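You operate a simulated robot arm through the tools that you are given. There is no shell and no other tool. Be economical: measure what you need, move in short steps, check, and stop when the job is done.

Carry out the task below with a simulated two-armed robot. There is one attempt and no reset: what you move stays moved.

JOB
On the island top on the sink side, fold the blue towel in half, so that its two long edges meet.
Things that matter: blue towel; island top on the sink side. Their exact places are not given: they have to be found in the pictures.

The check looks at the end state, three seconds after you hand in, the way a careful person would. Anything else that was tipped, shoved, dropped, spilled or broken makes it a failure. Flat cloth is picked up by pressing the open fingertips on it (5 to 10 N) and closing them slowly along it; thin cloth reads only 2 to 8 mm in the jaws.

ROBOT AND FRAMES
Two 7-joint arms with two-finger parallel grippers on one trunk, on a base that drives. Base frame: it is fixed to the floor where the robot stands at the start and does not move with it; the origin is under the middle of the robot, x ahead of it, y to its left, z up; the surface under the hand at the start is at about z = 0.92. Units: m, degrees, N and s.
The left shoulder is at the start at [0.124, 0.171, 1.162], the right one opposite. With the tool pointing down near the work surface each hand reaches from about 0.44 to 0.92 m from the robot's upright axis, wherever it stands, measured 20 degrees to its own side. Places, roughly: island top on the sink side [0.5, -0.2, 0.9]. Payload 4.4 kg a hand.
The TCP of each hand is the grasp point between the finger pads, 0.023 m short of the fingertips. In the tool frame z runs along the fingers and y along their closing line. The gripper opens to 0.094 m. The fingers are 0.038 m wide and 0.01 m thick; the gripper's body (0.054 by 0.096 m) begins 0.039 m behind the TCP.
Orientation is that of the tool frame in the base frame, as a unit quaternion [w, x, y, z]. With the fingers straight down and closing along the base's y, the tool's x points along the base's -x, its y along +y and its z along -z.

CONTROLS
- The arms move only by the tool send_rows. It takes "left_commands", "right_commands" or both (then of equal length, played together; a hand with none holds still); each is one flat list of numbers, 7 for each row, row after row: the turn, a rotation vector about the tool's x, y, z in degrees, then the shift along the tool's x, y, z in m, then the finger opening in m, from 0 to 0.094. In form: [wx, wy, wz, tx, ty, tz, gripper, wx, wy, wz, tx, ty, tz, gripper, ...]. A call has 1 to 20 rows; each row is the pose to reach, as a shift and turn from the pose commanded when the call began, along the tool's axes at that moment. A row lasts 0.2 s, in which the tool goes at most 0.05 m and 8.6 degrees; a call with a longer step from one row to the next is refused whole, and so is a gripper value outside its range. Where a pose cannot be reached the arm comes as near as it can. A force on the tool above 40 N (or 10 N above the force at the start of the call, whichever is more), or a blocked arm, ends the call early, and 0.2 s more pass. The fingers move at their own pace (about 0.072 m/s each) and stop on an object; they squeeze with about 27 N. The grip force told is the motor's: it shows also when the fingers shut on nothing. Time passes only in rows, and 0.2 s behind the last, so rows that repeat a pose let the fingers close. It gives the time, the measured TCP pose, the force on the tool (base axes), the opening and the grip force at its end, in the units of the frame above (readings bear some noise), with the torque about the TCP (base axes, N m) and any sound that the robot's microphone picked up.
- Cameras (640 x 400 px; columns grow to the right, rows downward): "scene" is now at [0.2346, 0.0019, 1.2885]; the picture's right is [0.04, -1.00, 0.00], its down [-0.69, -0.03, -0.73] and it looks along [0.72, 0.03, -0.69] (base axes); focal length 232 px, centre (320, 200). "left" rides on the left gripper at [0.086, -0.016, -0.075] in its tool frame; the picture's right is [0.18, 0.98, 0.00], its down [-0.58, 0.11, -0.81] and it looks along [-0.79, 0.15, 0.59] (tool axes); focal length 243 px, centre (320, 200). "right" rides on the right gripper at [0.086, 0.016, -0.074] in its tool frame; the picture's right is [-0.18, 0.98, 0.00], its down [-0.58, -0.11, -0.81] and it looks along [-0.79, -0.15, 0.59] (tool axes); focal length 243 px, centre (320, 200).
- snapshot(camera): a new picture of that camera. No time passes.
- lift_body(by): slides the trunk up (or, below 0, down) by that many m; the arms and the scene camera ride with it, the base frame stays. It gives what a move gives, with no picture.
- base_move(legs): drives the robot by 1 to 6 legs, each [ahead, left, turn to the left] in m, m and degrees, along the robot's own axes; the way and the turn of a leg run together, so that a leg with both is an arc; at most 1.5 m and 180 degrees a leg. The arms and the cameras ride along, it lands a little off, and it stops where it bumps. It gives what a move gives.
- pan_tilt(pan, tilt): turns the head with the scene camera to pan (to the left, within 80 degrees either way) and tilt (down, from -29 to 69), counted from straight ahead of the robot. It gives what a move gives.
- probe_pixels(camera, pixels): for up to 12 pixels [column, row] of the newest picture of that camera ("zoom" is the newest enlarged one), the place [x, y, z] in the base frame of the surface seen there, good to about 0.002 m. No time passes.
- close_up(camera, box): a new picture of the part [left, top, right, bottom] of that camera's present view, enlarged. No time passes.
- finish_job(): hands the job in; it is judged then, once.

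Go step by step. Measure first, check grasps and placings, and put right what went wrong. The budget is 80 turns and 62 pictures, counting those below and the enlarged ones. Unless the task says otherwise, let go and move clear before handing in, and close with one line.

The tools are called after "Request:" as a command line: name --argument value ..., lists and objects as JSON in quotes. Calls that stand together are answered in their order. send_rows: Moves the arms, as the interface text tells. Its arguments: {"type":"object","properties":{"left_commands":{"type":"array","items":{"type":"number"}},"right_commands":{"type":"array","items":{"type":"number"}}},"required":[]} The other tools are called the same way: lift_body (by) slides the trunk up or down; base_move (legs) drives the base; pan_tilt (pan, tilt) turns the head that bears the scene camera; snapshot (camera) takes a picture; probe_pixels (camera, pixels) gives the place of the surface under pixels of a picture; close_up (camera, box) takes an enlarged picture of a part of a camera's view; finish_job () hands the job in.

At the start:

```text
clock: 0.0
left_position: [0.5217, 0.2988, 1.1044]
left_tool_rot: [0.001, 0.0, 1.0, -0.001]
left_wrist_force: [-1.0, 0.1, 0.8]
left_moment: [-0.02, 0.03, -0.03]
left_gripper_width: 0.0941
left_grasp_force: 0.0
right_position: [0.4471, -0.1035, 1.096]
right_tool_rot: [0.0, 0.0, 1.0, 0.0]
right_wrist_force: [0.5, -0.1, 0.5]
right_moment: [-0.01, -0.04, 0.02]
right_gripper_width: 0.0937
right_grasp_force: 0.0
trunk travel left (down, up): [-0.175, 0.213]
robot x, y, heading: [-0.001, 0.0002, 0.2]
head pan, tilt: [2.4, 43.5]
```

scene: 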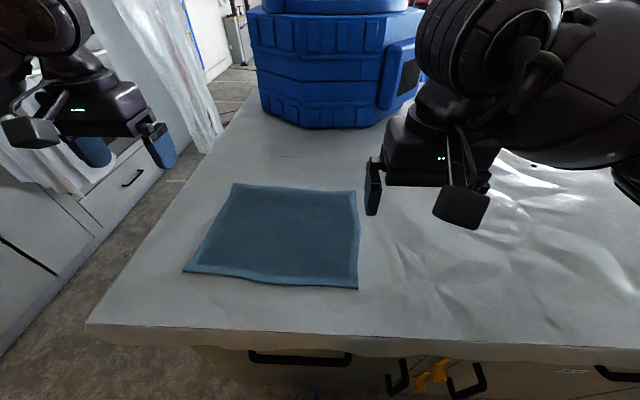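
right: 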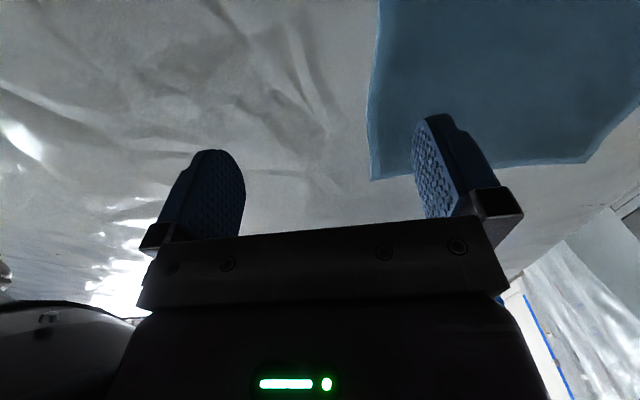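
left: 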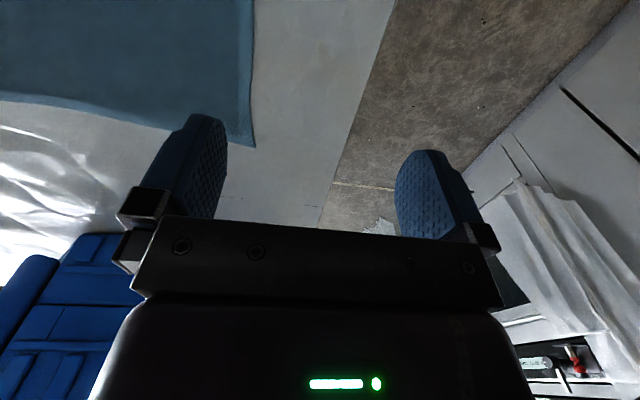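

The scene picture shows the blue towel with corners near (233,183), (356,190), (358,288), (185,270). I measure its corners and edges.

Request:
probe_pixels --camera "scene" --pixels '[[235, 185], [354, 192], [356, 287], [187, 270], [295, 188], [358, 240], [270, 281], [210, 228], [285, 235], [285, 300], [380, 260], [170, 270]]'

Request:
close_up --camera "scene" --box '[160, 160, 400, 310]'

```text
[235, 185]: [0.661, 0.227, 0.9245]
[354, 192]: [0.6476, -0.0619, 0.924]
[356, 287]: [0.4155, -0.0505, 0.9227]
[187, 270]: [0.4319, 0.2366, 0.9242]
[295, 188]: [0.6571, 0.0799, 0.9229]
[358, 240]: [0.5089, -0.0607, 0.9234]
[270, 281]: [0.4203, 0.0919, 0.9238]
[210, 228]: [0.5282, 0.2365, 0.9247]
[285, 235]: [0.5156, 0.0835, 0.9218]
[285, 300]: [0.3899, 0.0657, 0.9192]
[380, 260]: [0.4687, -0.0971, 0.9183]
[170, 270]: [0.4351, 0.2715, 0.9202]
```

```text
2.67 times, centred on (280, 235) of scene
```

zoom: 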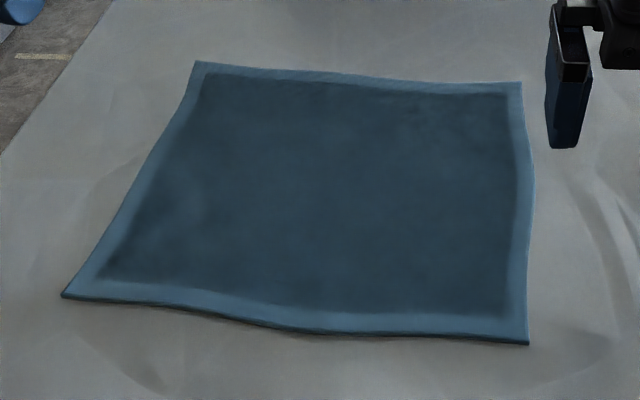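

The towel spans x 0.42–0.66 and y −0.06–0.235, so its long edges run along y (near and far). I'll back up slightly for reach, and check where the blue case stands.

Request:
probe_pixels --camera "scene" --pixels '[[265, 110], [310, 125], [370, 122], [400, 60], [300, 20]]'

Request:
base_move --legs '[[-0.12, 0, 0]]'

```text
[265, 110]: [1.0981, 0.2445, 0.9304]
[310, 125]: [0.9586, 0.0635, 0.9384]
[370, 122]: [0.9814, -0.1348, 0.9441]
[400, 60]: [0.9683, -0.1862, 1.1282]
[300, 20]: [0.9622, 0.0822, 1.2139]
```

```text
clock: 1.2
left_position: [0.4012, 0.2977, 1.1041]
left_tool_rot: [0.001, 0.001, 1.0, 0.0]
left_wrist_force: [0.1, -0.4, -0.5]
left_moment: [0.01, -0.05, 0.0]
left_gripper_width: 0.0939
left_grasp_force: 0.0
right_position: [0.3249, -0.1048, 1.097]
right_tool_rot: [-0.001, 0.002, 1.0, 0.0]
right_wrist_force: [-0.8, 0.1, -0.4]
right_moment: [0.0, -0.04, -0.02]
right_gripper_width: 0.0939
right_grasp_force: 0.0
trunk travel left (down, up): [-0.175, 0.213]
robot x, y, heading: [-0.1229, -0.0017, -0.0]
head pan, tilt: [2.4, 43.5]
```

Backed to x = −0.123. Now I swing both hands over the far-edge corners, turning them so that the fingers close along x.

Request:
send_rows --left_commands '[0, 0, 7.5, -0.0187, -0.0078, 0.0083, 0.06, 0, 0, 15, -0.0373, -0.0155, 0.0167, 0.06, 0, 0, 22.5, -0.056, -0.0233, 0.025, 0.05, 0, 0, 30, -0.0747, -0.031, 0.0333, 0.05, 0, 0, 37.5, -0.0933, -0.0388, 0.0417, 0.04, 0, 0, 45, -0.112, -0.0465, 0.05, 0.04, 0, 0, 52.5, -0.1307, -0.0543, 0.0583, 0.04, 0, 0, 60, -0.1493, -0.062, 0.0667, 0.04, 0, 0, 67.5, -0.168, -0.0698, 0.075, 0.04, 0, 0, 75, -0.1867, -0.0775, 0.0833, 0.04, 0, 0, 82.5, -0.2053, -0.0853, 0.0917, 0.04, 0, 0, 90, -0.224, -0.093, 0.1, 0.04, 0, 0, 90, -0.224, -0.093, 0.1, 0.04]' --right_commands '[0, 0, -7.5, -0.0244, 0.0058, 0.0081, 0.06, 0, 0, -15, -0.0488, 0.0117, 0.0162, 0.06, 0, 0, -22.5, -0.0733, 0.0175, 0.0243, 0.05, 0, 0, -30, -0.0977, 0.0233, 0.0323, 0.05, 0, 0, -37.5, -0.1221, 0.0292, 0.0404, 0.04, 0, 0, -45, -0.1465, 0.035, 0.0485, 0.04, 0, 0, -52.5, -0.1709, 0.0408, 0.0566, 0.04, 0, 0, -60, -0.1953, 0.0467, 0.0647, 0.04, 0, 0, -67.5, -0.2198, 0.0525, 0.0728, 0.04, 0, 0, -75, -0.2442, 0.0583, 0.0808, 0.04, 0, 0, -82.5, -0.2686, 0.0642, 0.0889, 0.04, 0, 0, -90, -0.293, 0.07, 0.097, 0.04, 0, 0, -90, -0.293, 0.07, 0.097, 0.04]'

Request:
snapshot --camera "scene"

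Request:
snapshot --camera "left"

Request:
snapshot --camera "right"

```text
clock: 4.0
left_position: [0.6246, 0.2015, 1.0032]
left_tool_rot: [-0.001, 0.709, 0.705, 0.001]
left_wrist_force: [-0.1, 0.0, -0.5]
left_moment: [0.03, 0.01, 0.02]
left_gripper_width: 0.04
left_grasp_force: 0.0
right_position: [0.4765, -0.0656, 0.9805]
right_tool_rot: [0.076, -0.615, 0.784, -0.031]
right_wrist_force: [0.8, -1.0, 0.1]
right_moment: [-0.01, 0.01, 0.02]
right_gripper_width: 0.0401
right_grasp_force: 0.0
right hand out of reach, approached as far as the arm can: row 9, 10, 11, 12, 13
trunk travel left (down, up): [-0.175, 0.213]
robot x, y, heading: [-0.1216, -0.0019, 0.1]
head pan, tilt: [2.4, 43.5]
```

```text
57 pictures are left
```

scene: 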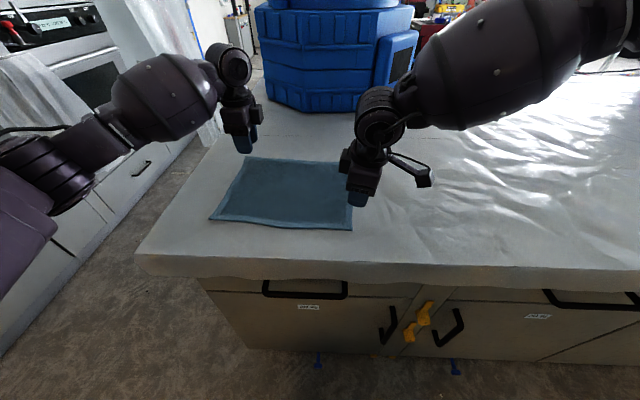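

```text
56 pictures are left
```

left: 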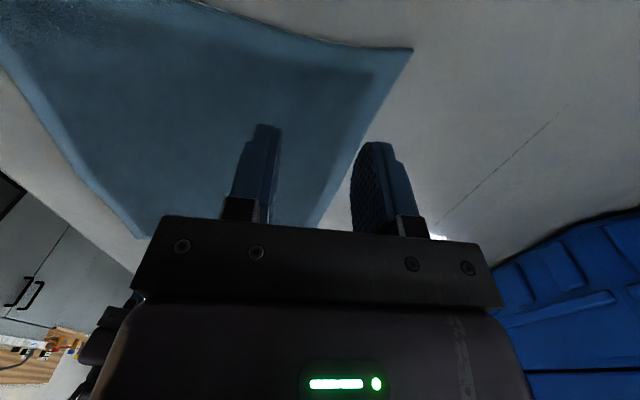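

```text
55 pictures are left
```

right: 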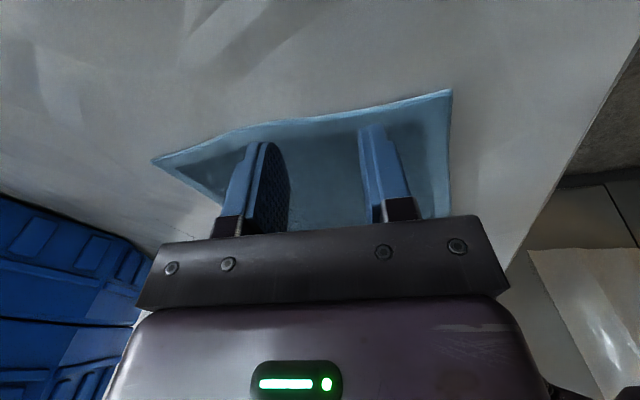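

The left hand is in place, but the right hand stuck part-way through its turn (a wrist limit). I back it up and unturn it, then will turn it the other way.

Request:
send_rows --right_commands '[0, 0, 7.5, 0.005, 0.0125, -0.005, 0.04, 0, 0, 15, 0.01, 0.025, -0.01, 0.04, 0, 0, 22.5, 0.015, 0.0375, -0.015, 0.04, 0, 0, 30, 0.02, 0.05, -0.02, 0.04, 0, 0, 37.5, 0.025, 0.0625, -0.025, 0.04, 0, 0, 45, 0.03, 0.075, -0.03, 0.04, 0, 0, 52.5, 0.035, 0.0875, -0.035, 0.04, 0, 0, 60, 0.04, 0.1, -0.04, 0.04, 0, 0, 67.5, 0.045, 0.1125, -0.045, 0.04, 0, 0, 75, 0.05, 0.125, -0.05, 0.04, 0, 0, 82.5, 0.055, 0.1375, -0.055, 0.04, 0, 0, 90, 0.06, 0.15, -0.06, 0.04, 0, 0, 90, 0.06, 0.15, -0.06, 0.04]'

```text
clock: 6.8
left_position: [0.6249, 0.2031, 1.0051]
left_tool_rot: [0.002, 0.708, 0.707, 0.0]
left_wrist_force: [-0.9, -0.4, -0.7]
left_moment: [0.02, -0.02, 0.01]
left_gripper_width: 0.0399
left_grasp_force: 0.2
right_position: [0.313, -0.0876, 1.0108]
right_tool_rot: [0.076, 0.121, 0.989, 0.028]
right_wrist_force: [0.4, -0.2, 0.4]
right_moment: [0.01, 0.02, 0.01]
right_gripper_width: 0.0399
right_grasp_force: 0.0
trunk travel left (down, up): [-0.175, 0.213]
robot x, y, heading: [-0.1232, 0.0016, -0.2]
head pan, tilt: [2.4, 43.5]
```

The right hand obeyed. Now I turn it the other way (same orientation as the left) and bring it above the right far corner.

Request:
send_rows --right_commands '[0.76, 0.35, 6.32, -0.0233, 0.0102, 0.0042, 0.04, 1.51, 0.7, 12.6, -0.0466, 0.0204, 0.0083, 0.04, 2.27, 1.05, 18.95, -0.0698, 0.0307, 0.0125, 0.04, 3.03, 1.4, 25.3, -0.0931, 0.0409, 0.0166, 0.04, 3.78, 1.75, 31.6, -0.1164, 0.0511, 0.0208, 0.04, 4.54, 2.1, 37.9, -0.1397, 0.0613, 0.0249, 0.04, 5.3, 2.44, 44.2, -0.163, 0.0716, 0.0291, 0.04, 6.05, 2.79, 50.5, -0.1863, 0.0818, 0.0332, 0.04, 6.81, 3.14, 56.9, -0.2096, 0.092, 0.0374, 0.04, 7.57, 3.49, 63.2, -0.2328, 0.1022, 0.0415, 0.04, 8.32, 3.84, 69.5, -0.2561, 0.1125, 0.0457, 0.04, 9.08, 4.19, 75.8, -0.2794, 0.1227, 0.0498, 0.04, 9.08, 4.19, 75.8, -0.2794, 0.1227, 0.0498, 0.04]'

Request:
snapshot --camera "scene"

```text
clock: 9.7
left_position: [0.6229, 0.2039, 1.0049]
left_tool_rot: [0.001, 0.708, 0.706, 0.0]
left_wrist_force: [-0.6, -0.1, 0.3]
left_moment: [-0.02, 0.04, 0.01]
left_gripper_width: 0.04
left_grasp_force: 0.1
right_position: [0.6196, -0.037, 1.0146]
right_tool_rot: [0.0, 0.705, 0.709, 0.002]
right_wrist_force: [-0.2, 0.1, -1.1]
right_moment: [0.01, 0.0, 0.01]
right_gripper_width: 0.04
right_grasp_force: 0.0
trunk travel left (down, up): [-0.175, 0.213]
robot x, y, heading: [-0.1198, 0.0007, -0.2]
head pan, tilt: [2.4, 43.5]
```

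```text
54 pictures are left
```

scene: 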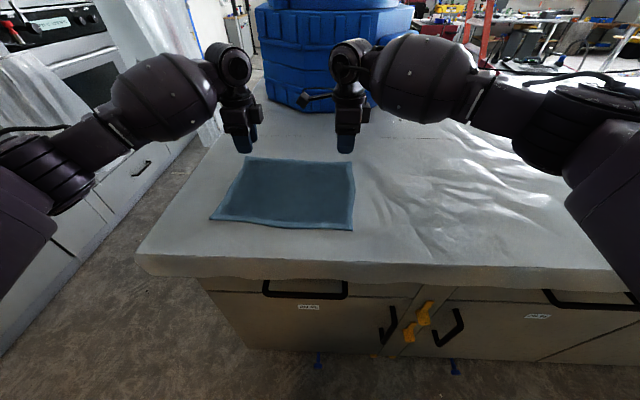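

Both hands are now square to the far edge. I descend to just above the cloth (tips about 1 cm over it) and look.

Request:
probe_pixels --camera "scene" --pixels '[[248, 160], [260, 161], [335, 165], [349, 165], [351, 229], [213, 218]]'

Request:
send_rows --left_commands '[0, 0, 0, 0, 0, 0.02, 0.04, 0, 0, 0, 0, 0, 0.047, 0.04, 0, 0, 0, 0, 0, 0.047, 0.04]' --right_commands '[0, 0, 0, 0, 0, 0.025, 0.04, 0, 0, 0, 0, 0, 0.057, 0.04, 0, 0, 0, 0, 0, 0.057, 0.04]'

Request:
snapshot --camera "left"

Request:
snapshot --camera "right"

Request:
close_up --camera "scene" --box '[200, 90, 392, 240]'

```text
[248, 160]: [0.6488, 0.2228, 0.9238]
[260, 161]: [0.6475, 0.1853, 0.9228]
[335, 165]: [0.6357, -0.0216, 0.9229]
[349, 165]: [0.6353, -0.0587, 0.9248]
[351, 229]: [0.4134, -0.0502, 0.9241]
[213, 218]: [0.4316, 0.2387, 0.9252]
```

```text
clock: 10.4
left_position: [0.6243, 0.2034, 0.9584]
left_tool_rot: [0.002, 0.707, 0.707, 0.001]
left_wrist_force: [0.0, 0.8, 0.2]
left_moment: [0.01, 0.0, -0.01]
left_gripper_width: 0.04
left_grasp_force: 0.0
right_position: [0.6175, -0.0375, 0.9578]
right_tool_rot: [0.0, 0.705, 0.709, 0.001]
right_wrist_force: [0.3, 0.2, 0.9]
right_moment: [-0.01, -0.02, 0.01]
right_gripper_width: 0.0399
right_grasp_force: 0.1
trunk travel left (down, up): [-0.175, 0.213]
robot x, y, heading: [-0.1185, -0.0007, -0.3]
head pan, tilt: [2.4, 43.5]
```

```text
53 pictures are left
```

left: 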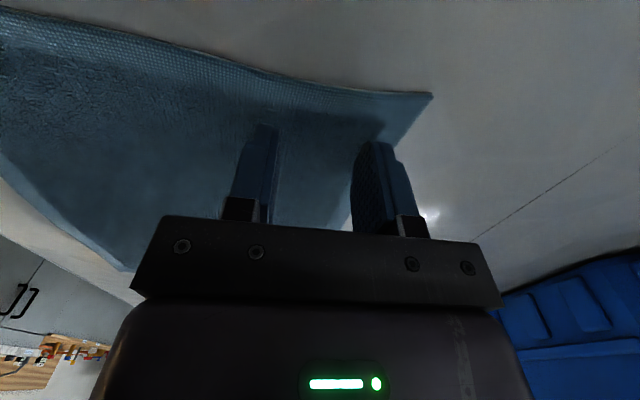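

```text
52 pictures are left
```

right: 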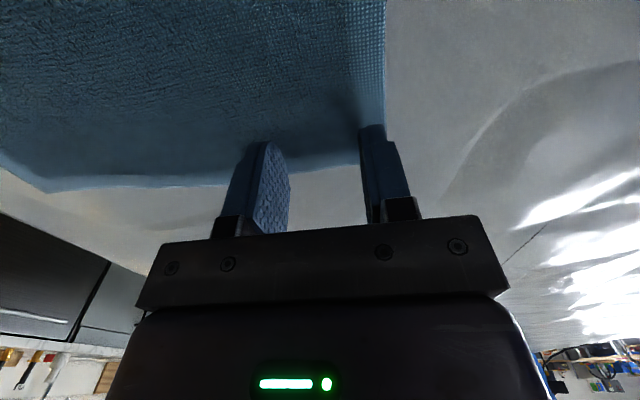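

```text
2.67 times, centred on (296, 165) of scene
```

zoom: 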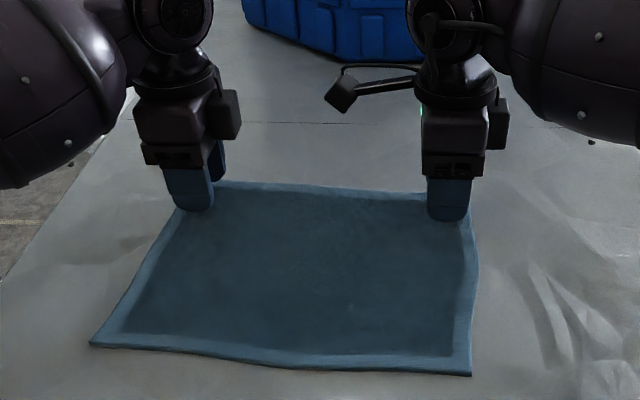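

The outer fingers sit right at the far edge, so I shift both hands 7 mm inward and press down gently.

Request:
send_rows --left_commands '[0, 0, 0, 0, -0.007, 0, 0.04, 0, 0, 0, 0, -0.007, 0.006, 0.04, 0, 0, 0, 0, -0.007, 0.012, 0.04, 0, 0, 0, 0, -0.007, 0.013, 0.04]' --right_commands '[0, 0, 0, 0, -0.007, 0, 0.04, 0, 0, 0, 0, -0.007, 0.006, 0.04, 0, 0, 0, 0, -0.007, 0.012, 0.04, 0, 0, 0, 0, -0.007, 0.013, 0.04]'

```text
clock: 11.4
left_position: [0.6168, 0.2039, 0.9476]
left_tool_rot: [0.003, 0.708, 0.706, 0.001]
left_wrist_force: [1.4, 0.6, 3.7]
left_moment: [0.01, -0.02, 0.01]
left_gripper_width: 0.0401
left_grasp_force: 0.1
right_position: [0.6097, -0.0355, 0.9459]
right_tool_rot: [0.002, 0.706, 0.708, 0.004]
right_wrist_force: [3.7, -1.8, 14.1]
right_moment: [-0.07, -0.02, 0.03]
right_gripper_width: 0.0397
right_grasp_force: 0.0
trunk travel left (down, up): [-0.175, 0.213]
robot x, y, heading: [-0.1208, 0.001, -0.2]
head pan, tilt: [2.4, 43.5]
```

Contact reads left 3.7 N and right 14 N. I even these out and close slowly.

Request:
send_rows --left_commands '[0, 0, 0, 0, 0, 0.001, 0.04, 0, 0, 0, 0, 0, 0.001, 0.034, 0, 0, 0, 0, 0, 0.001, 0.028, 0, 0, 0, 0, 0, 0.001, 0.022, 0, 0, 0, 0, 0, 0.001, 0.016, 0, 0, 0, 0, 0, 0.001, 0.01, 0, 0, 0, 0, 0, 0.001, 0.005, 0, 0, 0, 0, 0, 0.001, 0, 0, 0, 0, 0, 0, 0.001, 0, 0, 0, 0, 0, 0, 0.001, 0]' --right_commands '[0, 0, 0, 0, 0, -0.001, 0.04, 0, 0, 0, 0, 0, -0.001, 0.034, 0, 0, 0, 0, 0, -0.001, 0.028, 0, 0, 0, 0, 0, -0.001, 0.022, 0, 0, 0, 0, 0, -0.001, 0.016, 0, 0, 0, 0, 0, -0.001, 0.01, 0, 0, 0, 0, 0, -0.001, 0.005, 0, 0, 0, 0, 0, -0.001, 0, 0, 0, 0, 0, 0, -0.001, 0, 0, 0, 0, 0, 0, -0.001, 0]'

Request:
close_up --camera "scene" --box '[200, 90, 392, 240]'

Request:
snapshot --camera "right"

Request:
snapshot --camera "left"

```text
clock: 13.7
left_position: [0.6162, 0.2028, 0.946]
left_tool_rot: [0.003, 0.708, 0.706, 0.002]
left_wrist_force: [2.3, -1.3, 22.3]
left_moment: [0.0, -0.09, -0.05]
left_gripper_width: 0.0078
left_grasp_force: 27.3
right_position: [0.6083, -0.0378, 0.9454]
right_tool_rot: [0.001, 0.705, 0.709, 0.003]
right_wrist_force: [0.4, 2.0, 14.8]
right_moment: [-0.01, 0.03, -0.02]
right_gripper_width: 0.0086
right_grasp_force: 27.0
trunk travel left (down, up): [-0.175, 0.213]
robot x, y, heading: [-0.122, -0.003, -0.0]
head pan, tilt: [2.4, 43.5]
```

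```text
2.67 times, centred on (296, 165) of scene
```

zoom: 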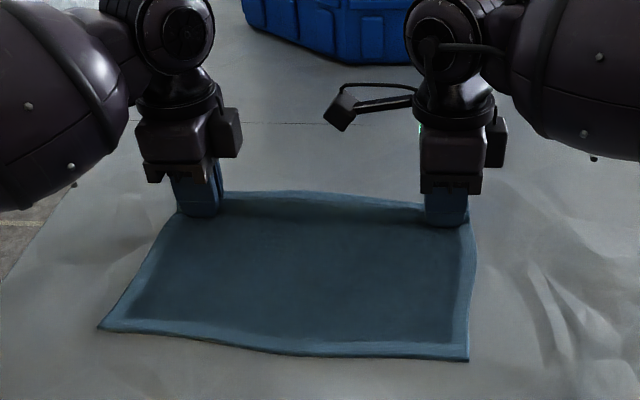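

```text
49 pictures are left
```

right: 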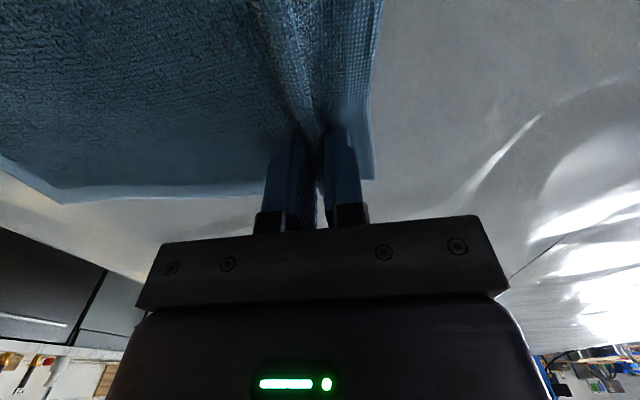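

```text
48 pictures are left
```

left: 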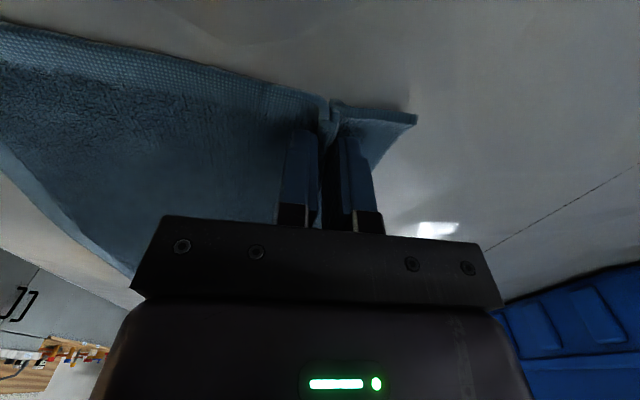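

Both hands hold cloth, but about 2.5 cm of flap lies beyond the pinch, and it would fold back wrongly. I release and regrasp with the outer finger just beyond the edge.

Request:
send_rows --left_commands '[0, 0, 0, 0, 0, -0.001, 0.01, 0, 0, 0, 0, 0, -0.001, 0.025, 0, 0, 0, 0, 0, -0.001, 0.04, 0, 0, 0, 0, 0, -0.001, 0.04, 0, 0, 0, 0, 0, -0.02, 0.04, 0, 0, 0, 0, 0, -0.03, 0.04]' --right_commands '[0, 0, 0, 0, 0, -0.001, 0.01, 0, 0, 0, 0, 0, -0.001, 0.025, 0, 0, 0, 0, 0, -0.001, 0.04, 0, 0, 0, 0, 0, -0.001, 0.04, 0, 0, 0, 0, 0, -0.02, 0.04, 0, 0, 0, 0, 0, -0.03, 0.04]'

Request:
close_up --camera "scene" --box '[200, 90, 392, 240]'

Request:
snapshot --camera "right"

Request:
snapshot --camera "left"

```text
clock: 15.1
left_position: [0.6179, 0.2044, 0.9729]
left_tool_rot: [0.001, 0.708, 0.706, 0.0]
left_wrist_force: [-0.6, -0.5, 0.3]
left_moment: [-0.01, -0.01, 0.01]
left_gripper_width: 0.0401
left_grasp_force: 0.0
right_position: [0.61, -0.0357, 0.9737]
right_tool_rot: [0.0, 0.705, 0.709, 0.002]
right_wrist_force: [0.2, 0.2, -0.3]
right_moment: [-0.03, 0.03, 0.04]
right_gripper_width: 0.0398
right_grasp_force: 0.0
trunk travel left (down, up): [-0.175, 0.213]
robot x, y, heading: [-0.1237, -0.0016, -0.4]
head pan, tilt: [2.4, 43.5]
```

```text
2.67 times, centred on (296, 165) of scene
```

zoom: 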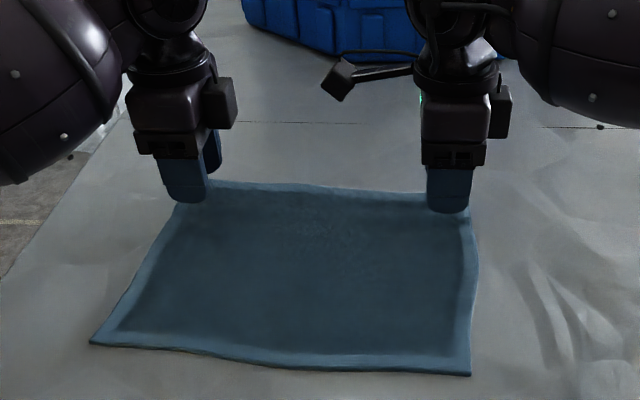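

```text
46 pictures are left
```

right: 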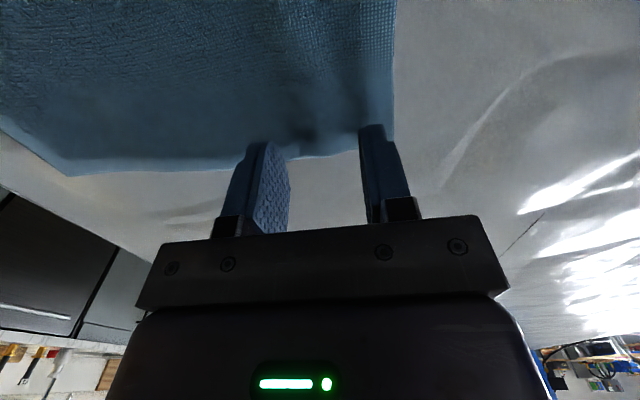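

```text
45 pictures are left
```

left: 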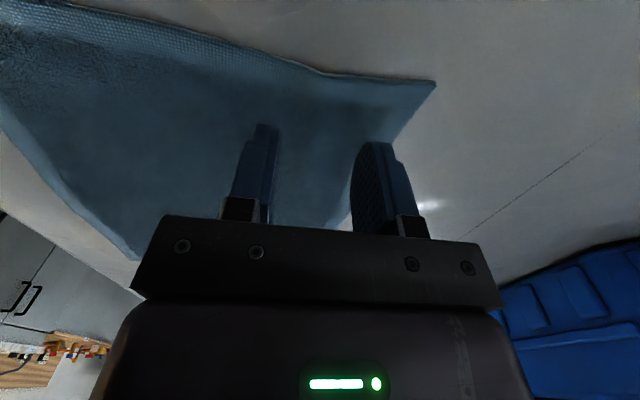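

The cloth sprang back flat. I measure the edge accurately with the wrist cameras.

Request:
probe_pixels --camera "right" --pixels '[[390, 20], [389, 100], [400, 100], [391, 125], [290, 150]]'

Request:
probe_pixels --camera "left" --pixels '[[430, 84], [410, 110], [400, 130], [380, 77], [330, 70], [420, 115]]'

```text
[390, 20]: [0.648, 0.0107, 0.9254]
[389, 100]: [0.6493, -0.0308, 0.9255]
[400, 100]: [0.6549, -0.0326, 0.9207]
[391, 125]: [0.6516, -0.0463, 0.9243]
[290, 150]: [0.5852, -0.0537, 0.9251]
```

```text
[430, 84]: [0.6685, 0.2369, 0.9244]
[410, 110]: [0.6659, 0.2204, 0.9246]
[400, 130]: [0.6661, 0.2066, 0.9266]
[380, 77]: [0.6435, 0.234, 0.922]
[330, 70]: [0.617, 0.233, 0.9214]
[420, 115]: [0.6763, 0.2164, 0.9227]
```

Edges are at x≈0.652 (right) and 0.668 (left). I set the outer fingertips just beyond them, tilted 6° so that the outer tip reaches the tabletop.

Request:
send_rows --left_commands '[3, 0, 0, 0.004, 0.018, 0, 0.036, 6, 0, 0, 0.008, 0.036, 0, 0.036, 6, 0, 0, 0.008, 0.036, 0.012, 0.036, 6, 0, 0, 0.008, 0.036, 0.022, 0.036, 6, 0, 0, 0.008, 0.036, 0.025, 0.036, 6, 0, 0, 0.008, 0.036, 0.027, 0.036]' --right_commands '[3, 0, 0, 0, 0.014, 0, 0.036, 6, 0, 0, 0, 0.028, 0, 0.036, 6, 0, 0, 0, 0.028, 0.012, 0.036, 6, 0, 0, 0, 0.028, 0.022, 0.036, 6, 0, 0, 0, 0.028, 0.025, 0.036, 6, 0, 0, 0, 0.028, 0.027, 0.036]'

Request:
snapshot --camera "right"

Request:
snapshot --camera "left"

```text
clock: 16.4
left_position: [0.6535, 0.2109, 0.9477]
left_tool_rot: [-0.035, 0.706, 0.706, -0.036]
left_wrist_force: [0.6, -0.7, 3.1]
left_moment: [0.02, -0.07, -0.04]
left_gripper_width: 0.036
left_grasp_force: 0.3
right_position: [0.6372, -0.0341, 0.9476]
right_tool_rot: [-0.036, 0.704, 0.708, -0.034]
right_wrist_force: [0.2, -0.9, 3.9]
right_moment: [0.0, -0.07, 0.06]
right_gripper_width: 0.036
right_grasp_force: 0.4
trunk travel left (down, up): [-0.175, 0.213]
robot x, y, heading: [-0.1255, 0.0042, -0.3]
head pan, tilt: [2.4, 43.5]
```

```text
44 pictures are left
```

right: 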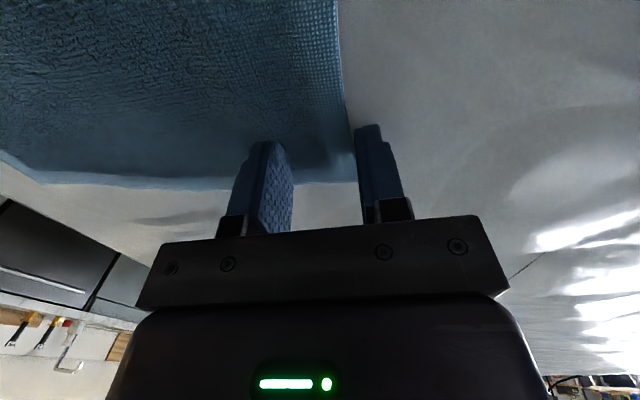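

```text
43 pictures are left
```

left: 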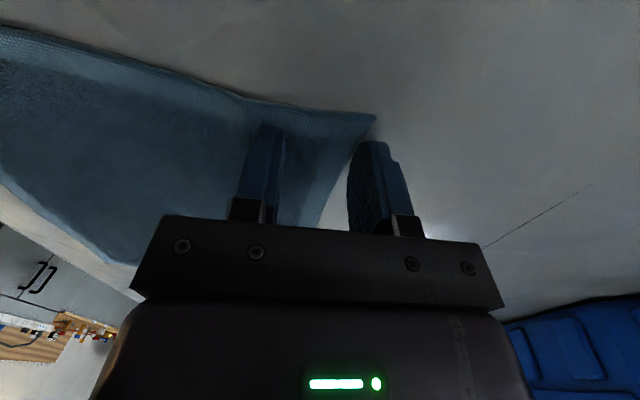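

Both outer fingers sit just outside the edge with light contact. I press 1.5 mm more and close slowly.

Request:
send_rows --left_commands '[0, 0, 0, 0, 0, 0.0015, 0.036, 0, 0, 0, 0, 0, 0.0015, 0.031, 0, 0, 0, 0, 0, 0.0015, 0.026, 0, 0, 0, 0, 0, 0.0015, 0.021, 0, 0, 0, 0, 0, 0.0015, 0.016, 0, 0, 0, 0, 0, 0.0015, 0.011, 0, 0, 0, 0, 0, 0.0015, 0.005, 0, 0, 0, 0, 0, 0.0015, 0, 0, 0, 0, 0, 0, 0.0015, 0, 0, 0, 0, 0, 0, 0.0015, 0]' --right_commands '[0, 0, 0, 0, 0, 0.0015, 0.036, 0, 0, 0, 0, 0, 0.0015, 0.031, 0, 0, 0, 0, 0, 0.0015, 0.026, 0, 0, 0, 0, 0, 0.0015, 0.021, 0, 0, 0, 0, 0, 0.0015, 0.016, 0, 0, 0, 0, 0, 0.0015, 0.011, 0, 0, 0, 0, 0, 0.0015, 0.005, 0, 0, 0, 0, 0, 0.0015, 0, 0, 0, 0, 0, 0, 0.0015, 0, 0, 0, 0, 0, 0, 0.0015, 0]'

Request:
snapshot --camera "right"

Request:
snapshot --camera "left"

```text
clock: 18.6
left_position: [0.6533, 0.2112, 0.9467]
left_tool_rot: [-0.035, 0.707, 0.706, -0.035]
left_wrist_force: [-1.1, -0.6, 17.3]
left_moment: [-0.26, 0.02, 0.03]
left_gripper_width: 0.0056
left_grasp_force: 27.0
right_position: [0.6358, -0.0352, 0.9475]
right_tool_rot: [-0.036, 0.705, 0.708, -0.034]
right_wrist_force: [0.5, 2.7, 8.7]
right_moment: [0.02, 0.0, -0.01]
right_gripper_width: 0.0049
right_grasp_force: 26.7
trunk travel left (down, up): [-0.175, 0.213]
robot x, y, heading: [-0.1194, 0.0002, 0.2]
head pan, tilt: [2.4, 43.5]
```

```text
42 pictures are left
```

right: 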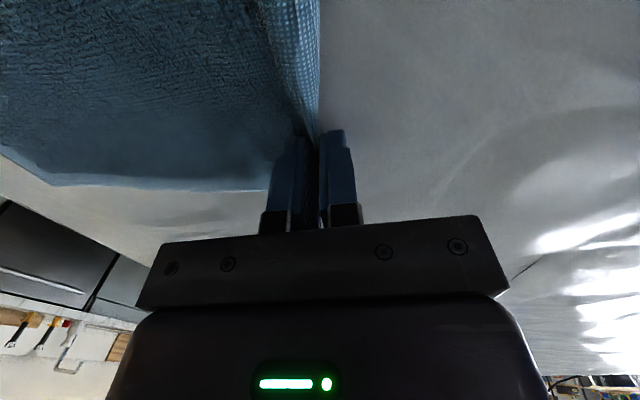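

```text
41 pictures are left
```

left: 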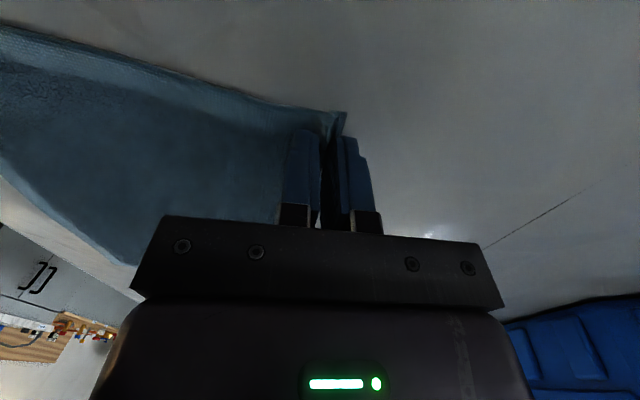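

Both edge corners are pinched with almost no flap. I lift a little and check the hold.

Request:
send_rows --left_commands '[-1.5, 0, 0, 0, -0.004, -0.015, 0, -3, 0, 0, 0, -0.013, -0.033, 0, -6, 0, 0, 0, -0.025, -0.048, 0, -6, 0, 0, 0, -0.025, -0.048, 0]' --right_commands '[-1.5, 0, 0, 0, -0.004, -0.015, 0, -3, 0, 0, 0, -0.013, -0.033, 0, -6, 0, 0, 0, -0.025, -0.048, 0, -6, 0, 0, 0, -0.025, -0.048, 0]'

Request:
snapshot --camera "right"

Request:
snapshot --camera "left"

Request:
close_up --camera "scene" --box '[200, 90, 392, 240]'

```text
clock: 19.6
left_position: [0.6339, 0.2114, 0.9926]
left_tool_rot: [0.001, 0.708, 0.707, -0.001]
left_wrist_force: [-0.4, -1.5, -0.6]
left_moment: [-0.04, 0.03, -0.02]
left_gripper_width: 0.0045
left_grasp_force: 26.4
right_position: [0.6181, -0.0374, 0.9934]
right_tool_rot: [0.0, 0.706, 0.708, 0.0]
right_wrist_force: [0.1, 1.9, -0.6]
right_moment: [0.02, 0.05, -0.02]
right_gripper_width: 0.0046
right_grasp_force: 27.4
trunk travel left (down, up): [-0.175, 0.213]
robot x, y, heading: [-0.1207, -0.0015, 0.0]
head pan, tilt: [2.4, 43.5]
```

```text
40 pictures are left
```

right: 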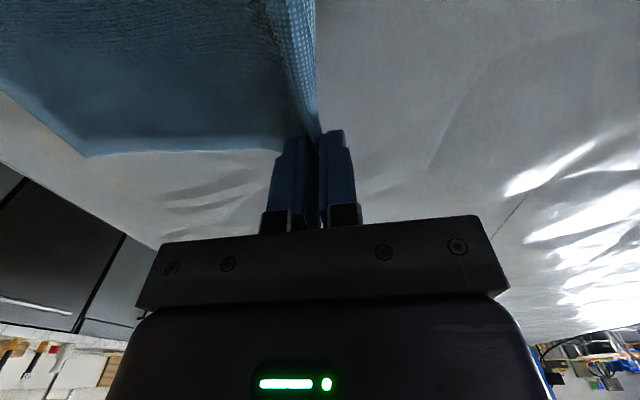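

```text
39 pictures are left
```

left: 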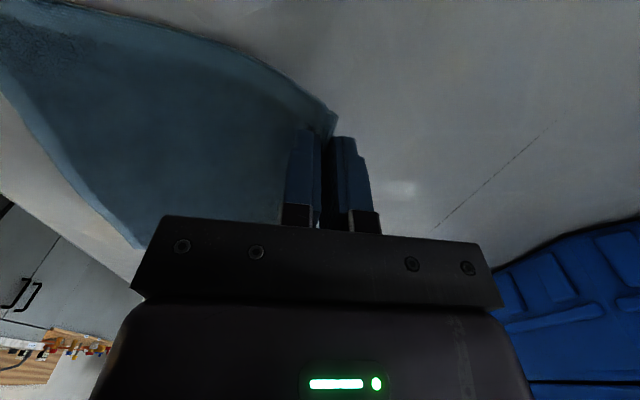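

```text
2.67 times, centred on (296, 165) of scene
```

zoom: 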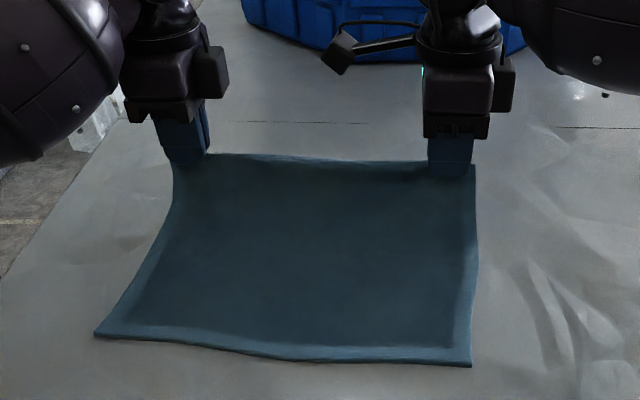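

The edge is held straight across. Now I carry it in an arc towards the near edge, leaning the hands so that the fingertips point slightly away from the robot.

Request:
send_rows --left_commands '[0, 0, 0, 0, -0.018, -0.018, 0, 0, 0, 0, 0, -0.04, -0.035, 0, -8, 0, 0, 0, -0.0632, -0.0448, 0, -16, 0, 0, 0, -0.0913, -0.0491, 0, -24, 0, 0, 0, -0.1194, -0.046, 0, -32, 0, 0, 0, -0.1472, -0.0365, 0, -40, 0, 0, 0, -0.1698, -0.0226, 0, -40, 0, 0, 0, -0.1798, -0.0096, 0, -40, 0, 0, 0, -0.1798, -0.0096, 0]' --right_commands '[0, 0, 0, 0, -0.018, -0.018, 0, 0, 0, 0, 0, -0.04, -0.035, 0, -8, 0, 0, 0, -0.0632, -0.0448, 0, -16, 0, 0, 0, -0.0913, -0.0491, 0, -24, 0, 0, 0, -0.1194, -0.046, 0, -32, 0, 0, 0, -0.1472, -0.0365, 0, -40, 0, 0, 0, -0.1698, -0.0226, 0, -40, 0, 0, 0, -0.1798, -0.0096, 0, -40, 0, 0, 0, -0.1798, -0.0096, 0]'

Request:
snapshot --camera "right"

Request:
snapshot --camera "left"

Request:
close_up --camera "scene" --box '[200, 110, 392, 260]'

```text
clock: 21.6
left_position: [0.4536, 0.2111, 1.0053]
left_tool_rot: [0.244, 0.665, 0.664, 0.242]
left_wrist_force: [-0.4, -0.8, -0.3]
left_moment: [-0.03, 0.08, -0.03]
left_gripper_width: 0.0045
left_grasp_force: 27.3
right_position: [0.4371, -0.0375, 1.0038]
right_tool_rot: [0.241, 0.663, 0.665, 0.244]
right_wrist_force: [-0.1, 2.4, -0.2]
right_moment: [0.06, 0.05, -0.01]
right_gripper_width: 0.0045
right_grasp_force: 26.8
trunk travel left (down, up): [-0.175, 0.213]
robot x, y, heading: [-0.1234, 0.0029, -0.3]
head pan, tilt: [2.4, 43.5]
```

```text
37 pictures are left
```

right: 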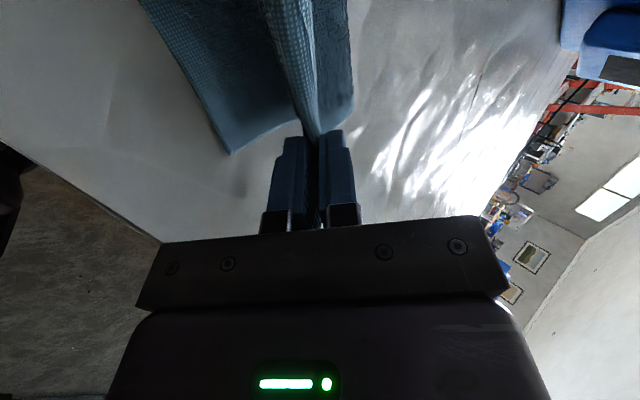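

```text
36 pictures are left
```

left: 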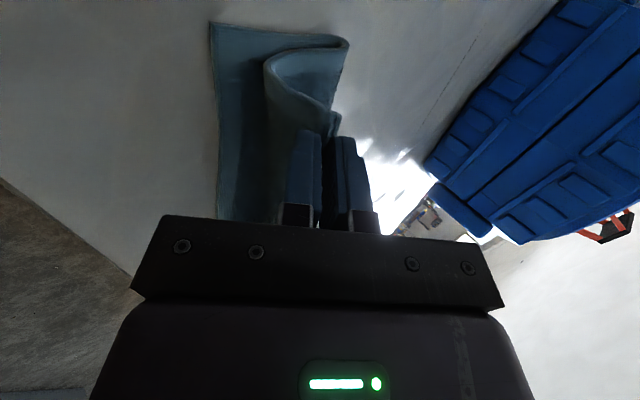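

```text
2.67 times, centred on (296, 185) of scene
```

zoom: 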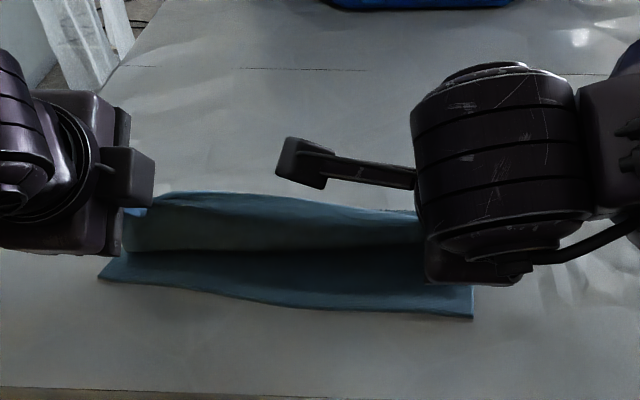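

The fold is forming nicely and the near edge has not moved. I lower the held edge toward the near edge with a slight pull to tension it.

Request:
send_rows --left_commands '[0, 0, 0, 0, -0.0143, 0.0067, 0, 0, 0, 0, 0, -0.0287, 0.0134, 0, 0, 0, 0, 0, -0.043, 0.0201, 0, 0, 0, 0, 0, -0.043, 0.0201, 0]' --right_commands '[0, 0, 0, 0, -0.0143, 0.0067, 0, 0, 0, 0, 0, -0.0287, 0.0134, 0, 0, 0, 0, 0, -0.043, 0.0201, 0, 0, 0, 0, 0, -0.043, 0.0201, 0]'

Request:
snapshot --camera "right"

Request:
snapshot --camera "left"

Request:
close_up --camera "scene" --box '[200, 110, 392, 260]'

```text
clock: 22.6
left_position: [0.4338, 0.2126, 0.961]
left_tool_rot: [0.243, 0.664, 0.664, 0.242]
left_wrist_force: [0.0, -2.1, -0.8]
left_moment: [-0.02, 0.05, -0.03]
left_gripper_width: 0.0047
left_grasp_force: 26.3
right_position: [0.4192, -0.0367, 0.9618]
right_tool_rot: [0.241, 0.663, 0.665, 0.243]
right_wrist_force: [0.0, 1.1, -0.1]
right_moment: [0.06, 0.04, 0.04]
right_gripper_width: 0.0042
right_grasp_force: 27.0
trunk travel left (down, up): [-0.175, 0.213]
robot x, y, heading: [-0.12, -0.0019, -0.1]
head pan, tilt: [2.4, 43.5]
```

```text
34 pictures are left
```

right: 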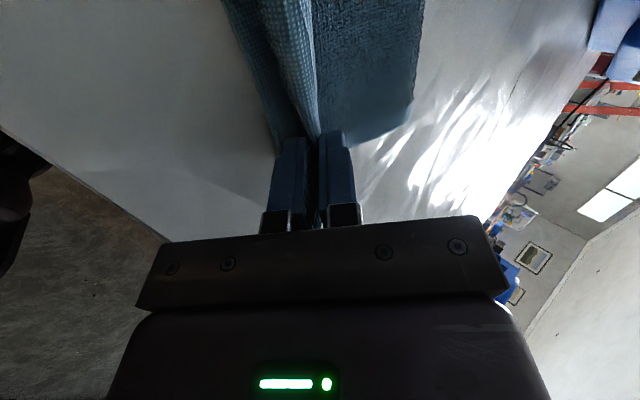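

```text
33 pictures are left
```

left: 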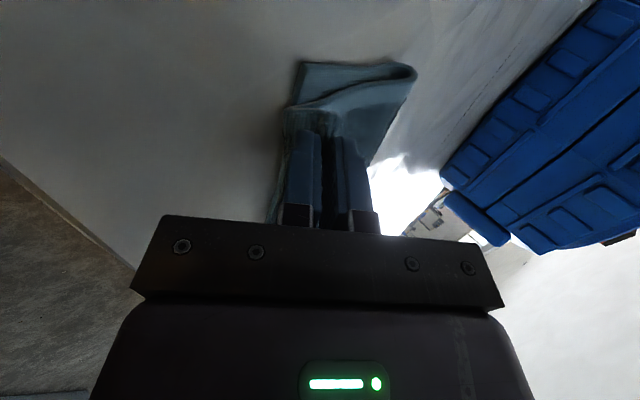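

```text
2.67 times, centred on (296, 185) of scene
```

zoom: 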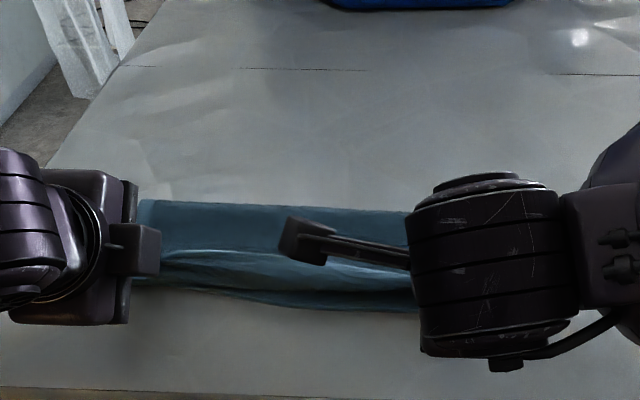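

The top layer now lies nearly over the bottom. I measure crease, near edge and the top-layer edge.

Request:
probe_pixels --camera "zoom" --pixels '[[150, 203], [250, 208], [380, 215], [200, 290], [280, 302], [380, 308], [200, 255], [230, 285], [250, 230], [370, 292]]'

```text
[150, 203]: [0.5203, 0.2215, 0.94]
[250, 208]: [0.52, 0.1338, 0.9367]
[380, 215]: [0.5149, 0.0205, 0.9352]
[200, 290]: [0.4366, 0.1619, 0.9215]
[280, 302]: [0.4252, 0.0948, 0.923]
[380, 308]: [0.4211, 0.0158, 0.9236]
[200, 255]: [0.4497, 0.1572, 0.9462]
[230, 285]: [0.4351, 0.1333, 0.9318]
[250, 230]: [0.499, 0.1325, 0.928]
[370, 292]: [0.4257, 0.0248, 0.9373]
```

Crease bulges at x≈0.52 and the near edge lies at x≈0.43. I move slightly forward and down, open a little, and slide the fingers out backwards so that the edge unrolls towards the robot.

Request:
send_rows --left_commands '[0, 0, 0, 0, 0.0073, 0.01, 0.0, 0, 0, 0, 0, 0.0073, 0.01, 0.008, 0, 0, 0, 0, 0.0073, 0.01, 0.012, 0, 0, 0, 0, 0.0073, 0.01, 0.016, 0, 0, 0, 0, 0.0073, 0.01, 0.018, 0, 0, 0, 0, 0.0073, 0.0, 0.018, 0, 0, 0, 0, 0.0073, -0.01, 0.018, 0, 0, 0, 0, 0.0073, -0.025, 0.018, 0, 0, 0, 0, 0.0073, -0.045, 0.018, 0, 0, 0, 0, 0.0073, -0.07, 0.018]' --right_commands '[0, 0, 0, 0, 0.0073, 0.01, 0.0, 0, 0, 0, 0, 0.0073, 0.01, 0.008, 0, 0, 0, 0, 0.0073, 0.01, 0.012, 0, 0, 0, 0, 0.0073, 0.01, 0.016, 0, 0, 0, 0, 0.0073, 0.01, 0.018, 0, 0, 0, 0, 0.0073, 0.0, 0.018, 0, 0, 0, 0, 0.0073, -0.01, 0.018, 0, 0, 0, 0, 0.0073, -0.025, 0.018, 0, 0, 0, 0, 0.0073, -0.045, 0.018, 0, 0, 0, 0, 0.0073, -0.07, 0.018]'

Request:
snapshot --camera "right"

Request:
snapshot --camera "left"

Request:
close_up --camera "scene" --box '[200, 110, 392, 260]'

```text
clock: 24.9
left_position: [0.4115, 0.2109, 1.0009]
left_tool_rot: [0.243, 0.665, 0.664, 0.241]
left_wrist_force: [0.0, -0.1, 0.7]
left_moment: [0.02, 0.02, 0.0]
left_gripper_width: 0.0179
left_grasp_force: 0.1
left hand out of reach, approached as far as the arm can: row 10
right_position: [0.3786, -0.0372, 1.0194]
right_tool_rot: [0.241, 0.663, 0.666, 0.243]
right_wrist_force: [0.2, -0.3, -0.4]
right_moment: [0.04, 0.01, -0.03]
right_gripper_width: 0.0181
right_grasp_force: 0.0
trunk travel left (down, up): [-0.175, 0.213]
robot x, y, heading: [-0.1206, 0.0007, -0.1]
head pan, tilt: [2.4, 43.5]
```

```text
31 pictures are left
```

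right: 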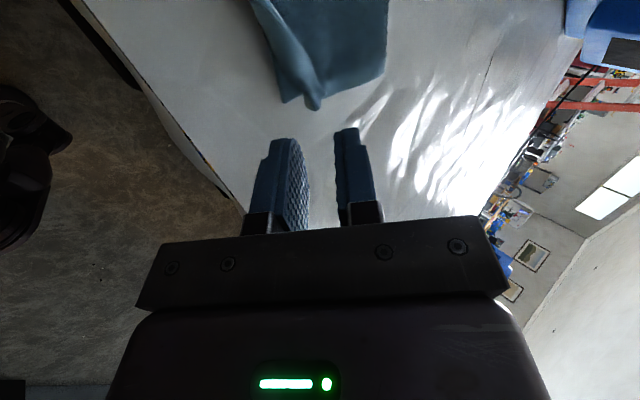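

```text
30 pictures are left
```

left: 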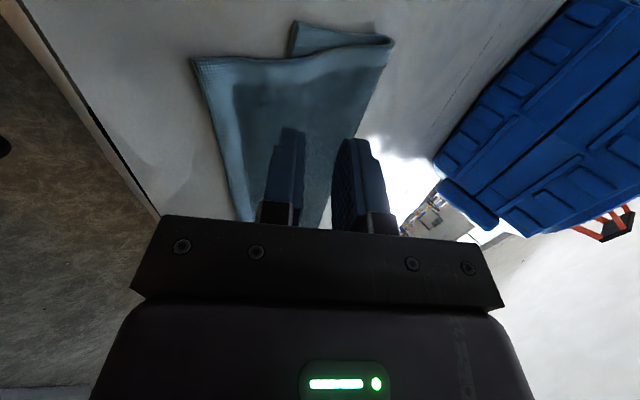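

```text
2.67 times, centred on (296, 185) of scene
```

zoom: 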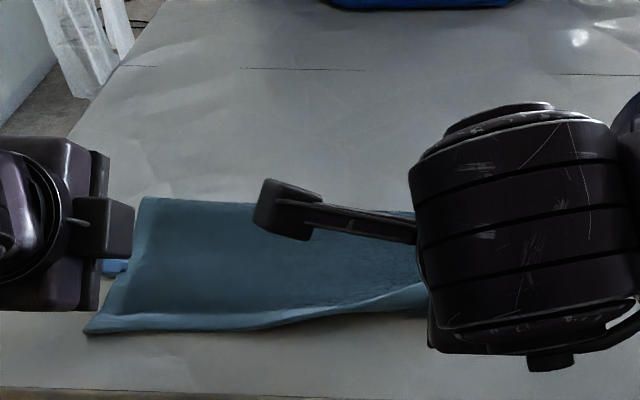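

The left side unrolled completely (perhaps overshooting), while the right corner is still partly curled. I withdraw the hands outward for a clear view.

Request:
send_rows --left_commands '[6.5, 0, 0, 0.005, 0.01, -0.012, 0.04, 13, 0, 0, 0.01, 0.02, -0.024, 0.04, 20, 0, 0, 0.03, 0.03, -0.036, 0.04, 26.5, 0, 0, 0.05, 0.04, -0.048, 0.04, 33, 0, 0, 0.075, 0.051, -0.061, 0.04, 40, 0, 0, 0.1, 0.051, -0.061, 0.04]' --right_commands '[6.5, 0, 0, -0.005, 0.01, -0.012, 0.04, 13, 0, 0, -0.01, 0.02, -0.024, 0.04, 20, 0, 0, -0.03, 0.03, -0.036, 0.04, 26.5, 0, 0, -0.05, 0.04, -0.048, 0.04, 33, 0, 0, -0.075, 0.051, -0.061, 0.04, 40, 0, 0, -0.1, 0.051, -0.061, 0.04]'

Request:
close_up --camera "scene" --box '[200, 110, 392, 260]'

```text
clock: 26.2
left_position: [0.4107, 0.3125, 1.0821]
left_tool_rot: [0.0, 0.708, 0.706, -0.001]
left_wrist_force: [0.4, 0.3, -0.4]
left_moment: [0.01, 0.01, 0.0]
left_gripper_width: 0.04
left_grasp_force: 0.0
right_position: [0.3795, -0.14, 1.0984]
right_tool_rot: [-0.002, 0.706, 0.709, 0.0]
right_wrist_force: [-0.1, 0.2, -0.8]
right_moment: [0.03, -0.01, 0.0]
right_gripper_width: 0.0397
right_grasp_force: 0.0
trunk travel left (down, up): [-0.175, 0.213]
robot x, y, heading: [-0.1214, -0.0, -0.2]
head pan, tilt: [2.4, 43.5]
```

```text
2.67 times, centred on (296, 185) of scene
```

zoom: 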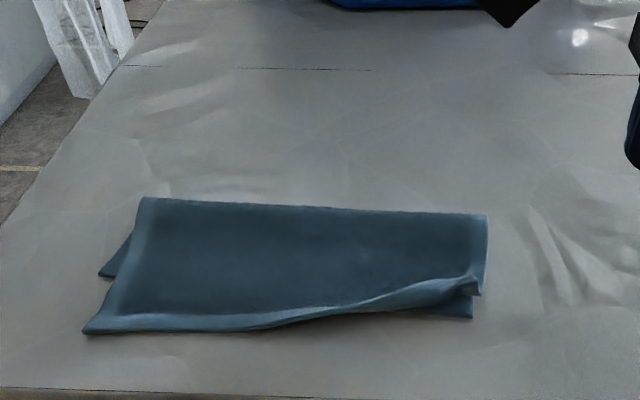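

The right top corner is still curled back, and the left top corner overshoots the bottom one. I measure both.

Request:
probe_pixels --camera "zoom" --pixels '[[86, 330], [101, 274], [470, 315], [480, 292], [145, 199], [484, 217], [250, 328], [330, 302], [400, 290], [470, 278], [200, 329], [440, 310]]'

Request:
close_up --camera "scene" --box '[300, 170, 396, 245]'

Request:
snapshot --camera "left"

```text
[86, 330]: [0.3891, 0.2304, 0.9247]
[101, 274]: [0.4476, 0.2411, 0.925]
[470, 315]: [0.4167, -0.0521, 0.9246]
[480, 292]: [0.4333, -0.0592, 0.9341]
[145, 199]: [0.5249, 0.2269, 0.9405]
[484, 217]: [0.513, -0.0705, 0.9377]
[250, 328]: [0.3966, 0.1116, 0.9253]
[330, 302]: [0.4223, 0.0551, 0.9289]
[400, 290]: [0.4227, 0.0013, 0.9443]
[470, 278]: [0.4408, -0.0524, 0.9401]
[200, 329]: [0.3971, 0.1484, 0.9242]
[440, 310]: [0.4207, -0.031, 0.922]
```

```text
5.33 times, centred on (348, 208) of scene
```

zoom: 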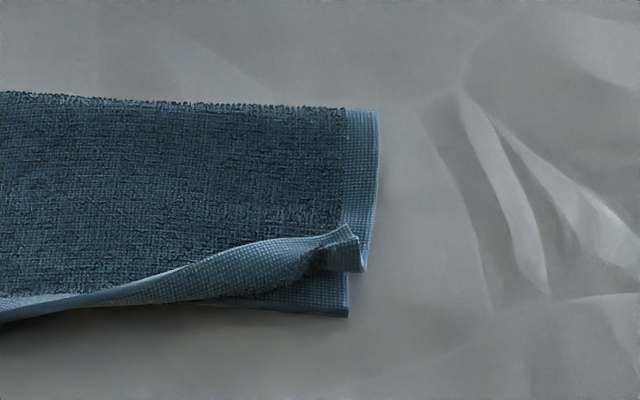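

```text
26 pictures are left
```

left: 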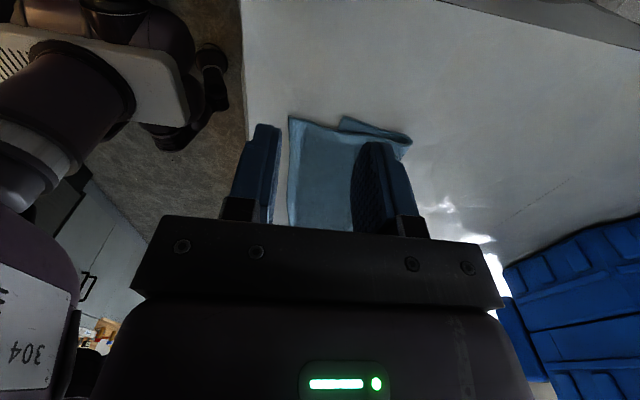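

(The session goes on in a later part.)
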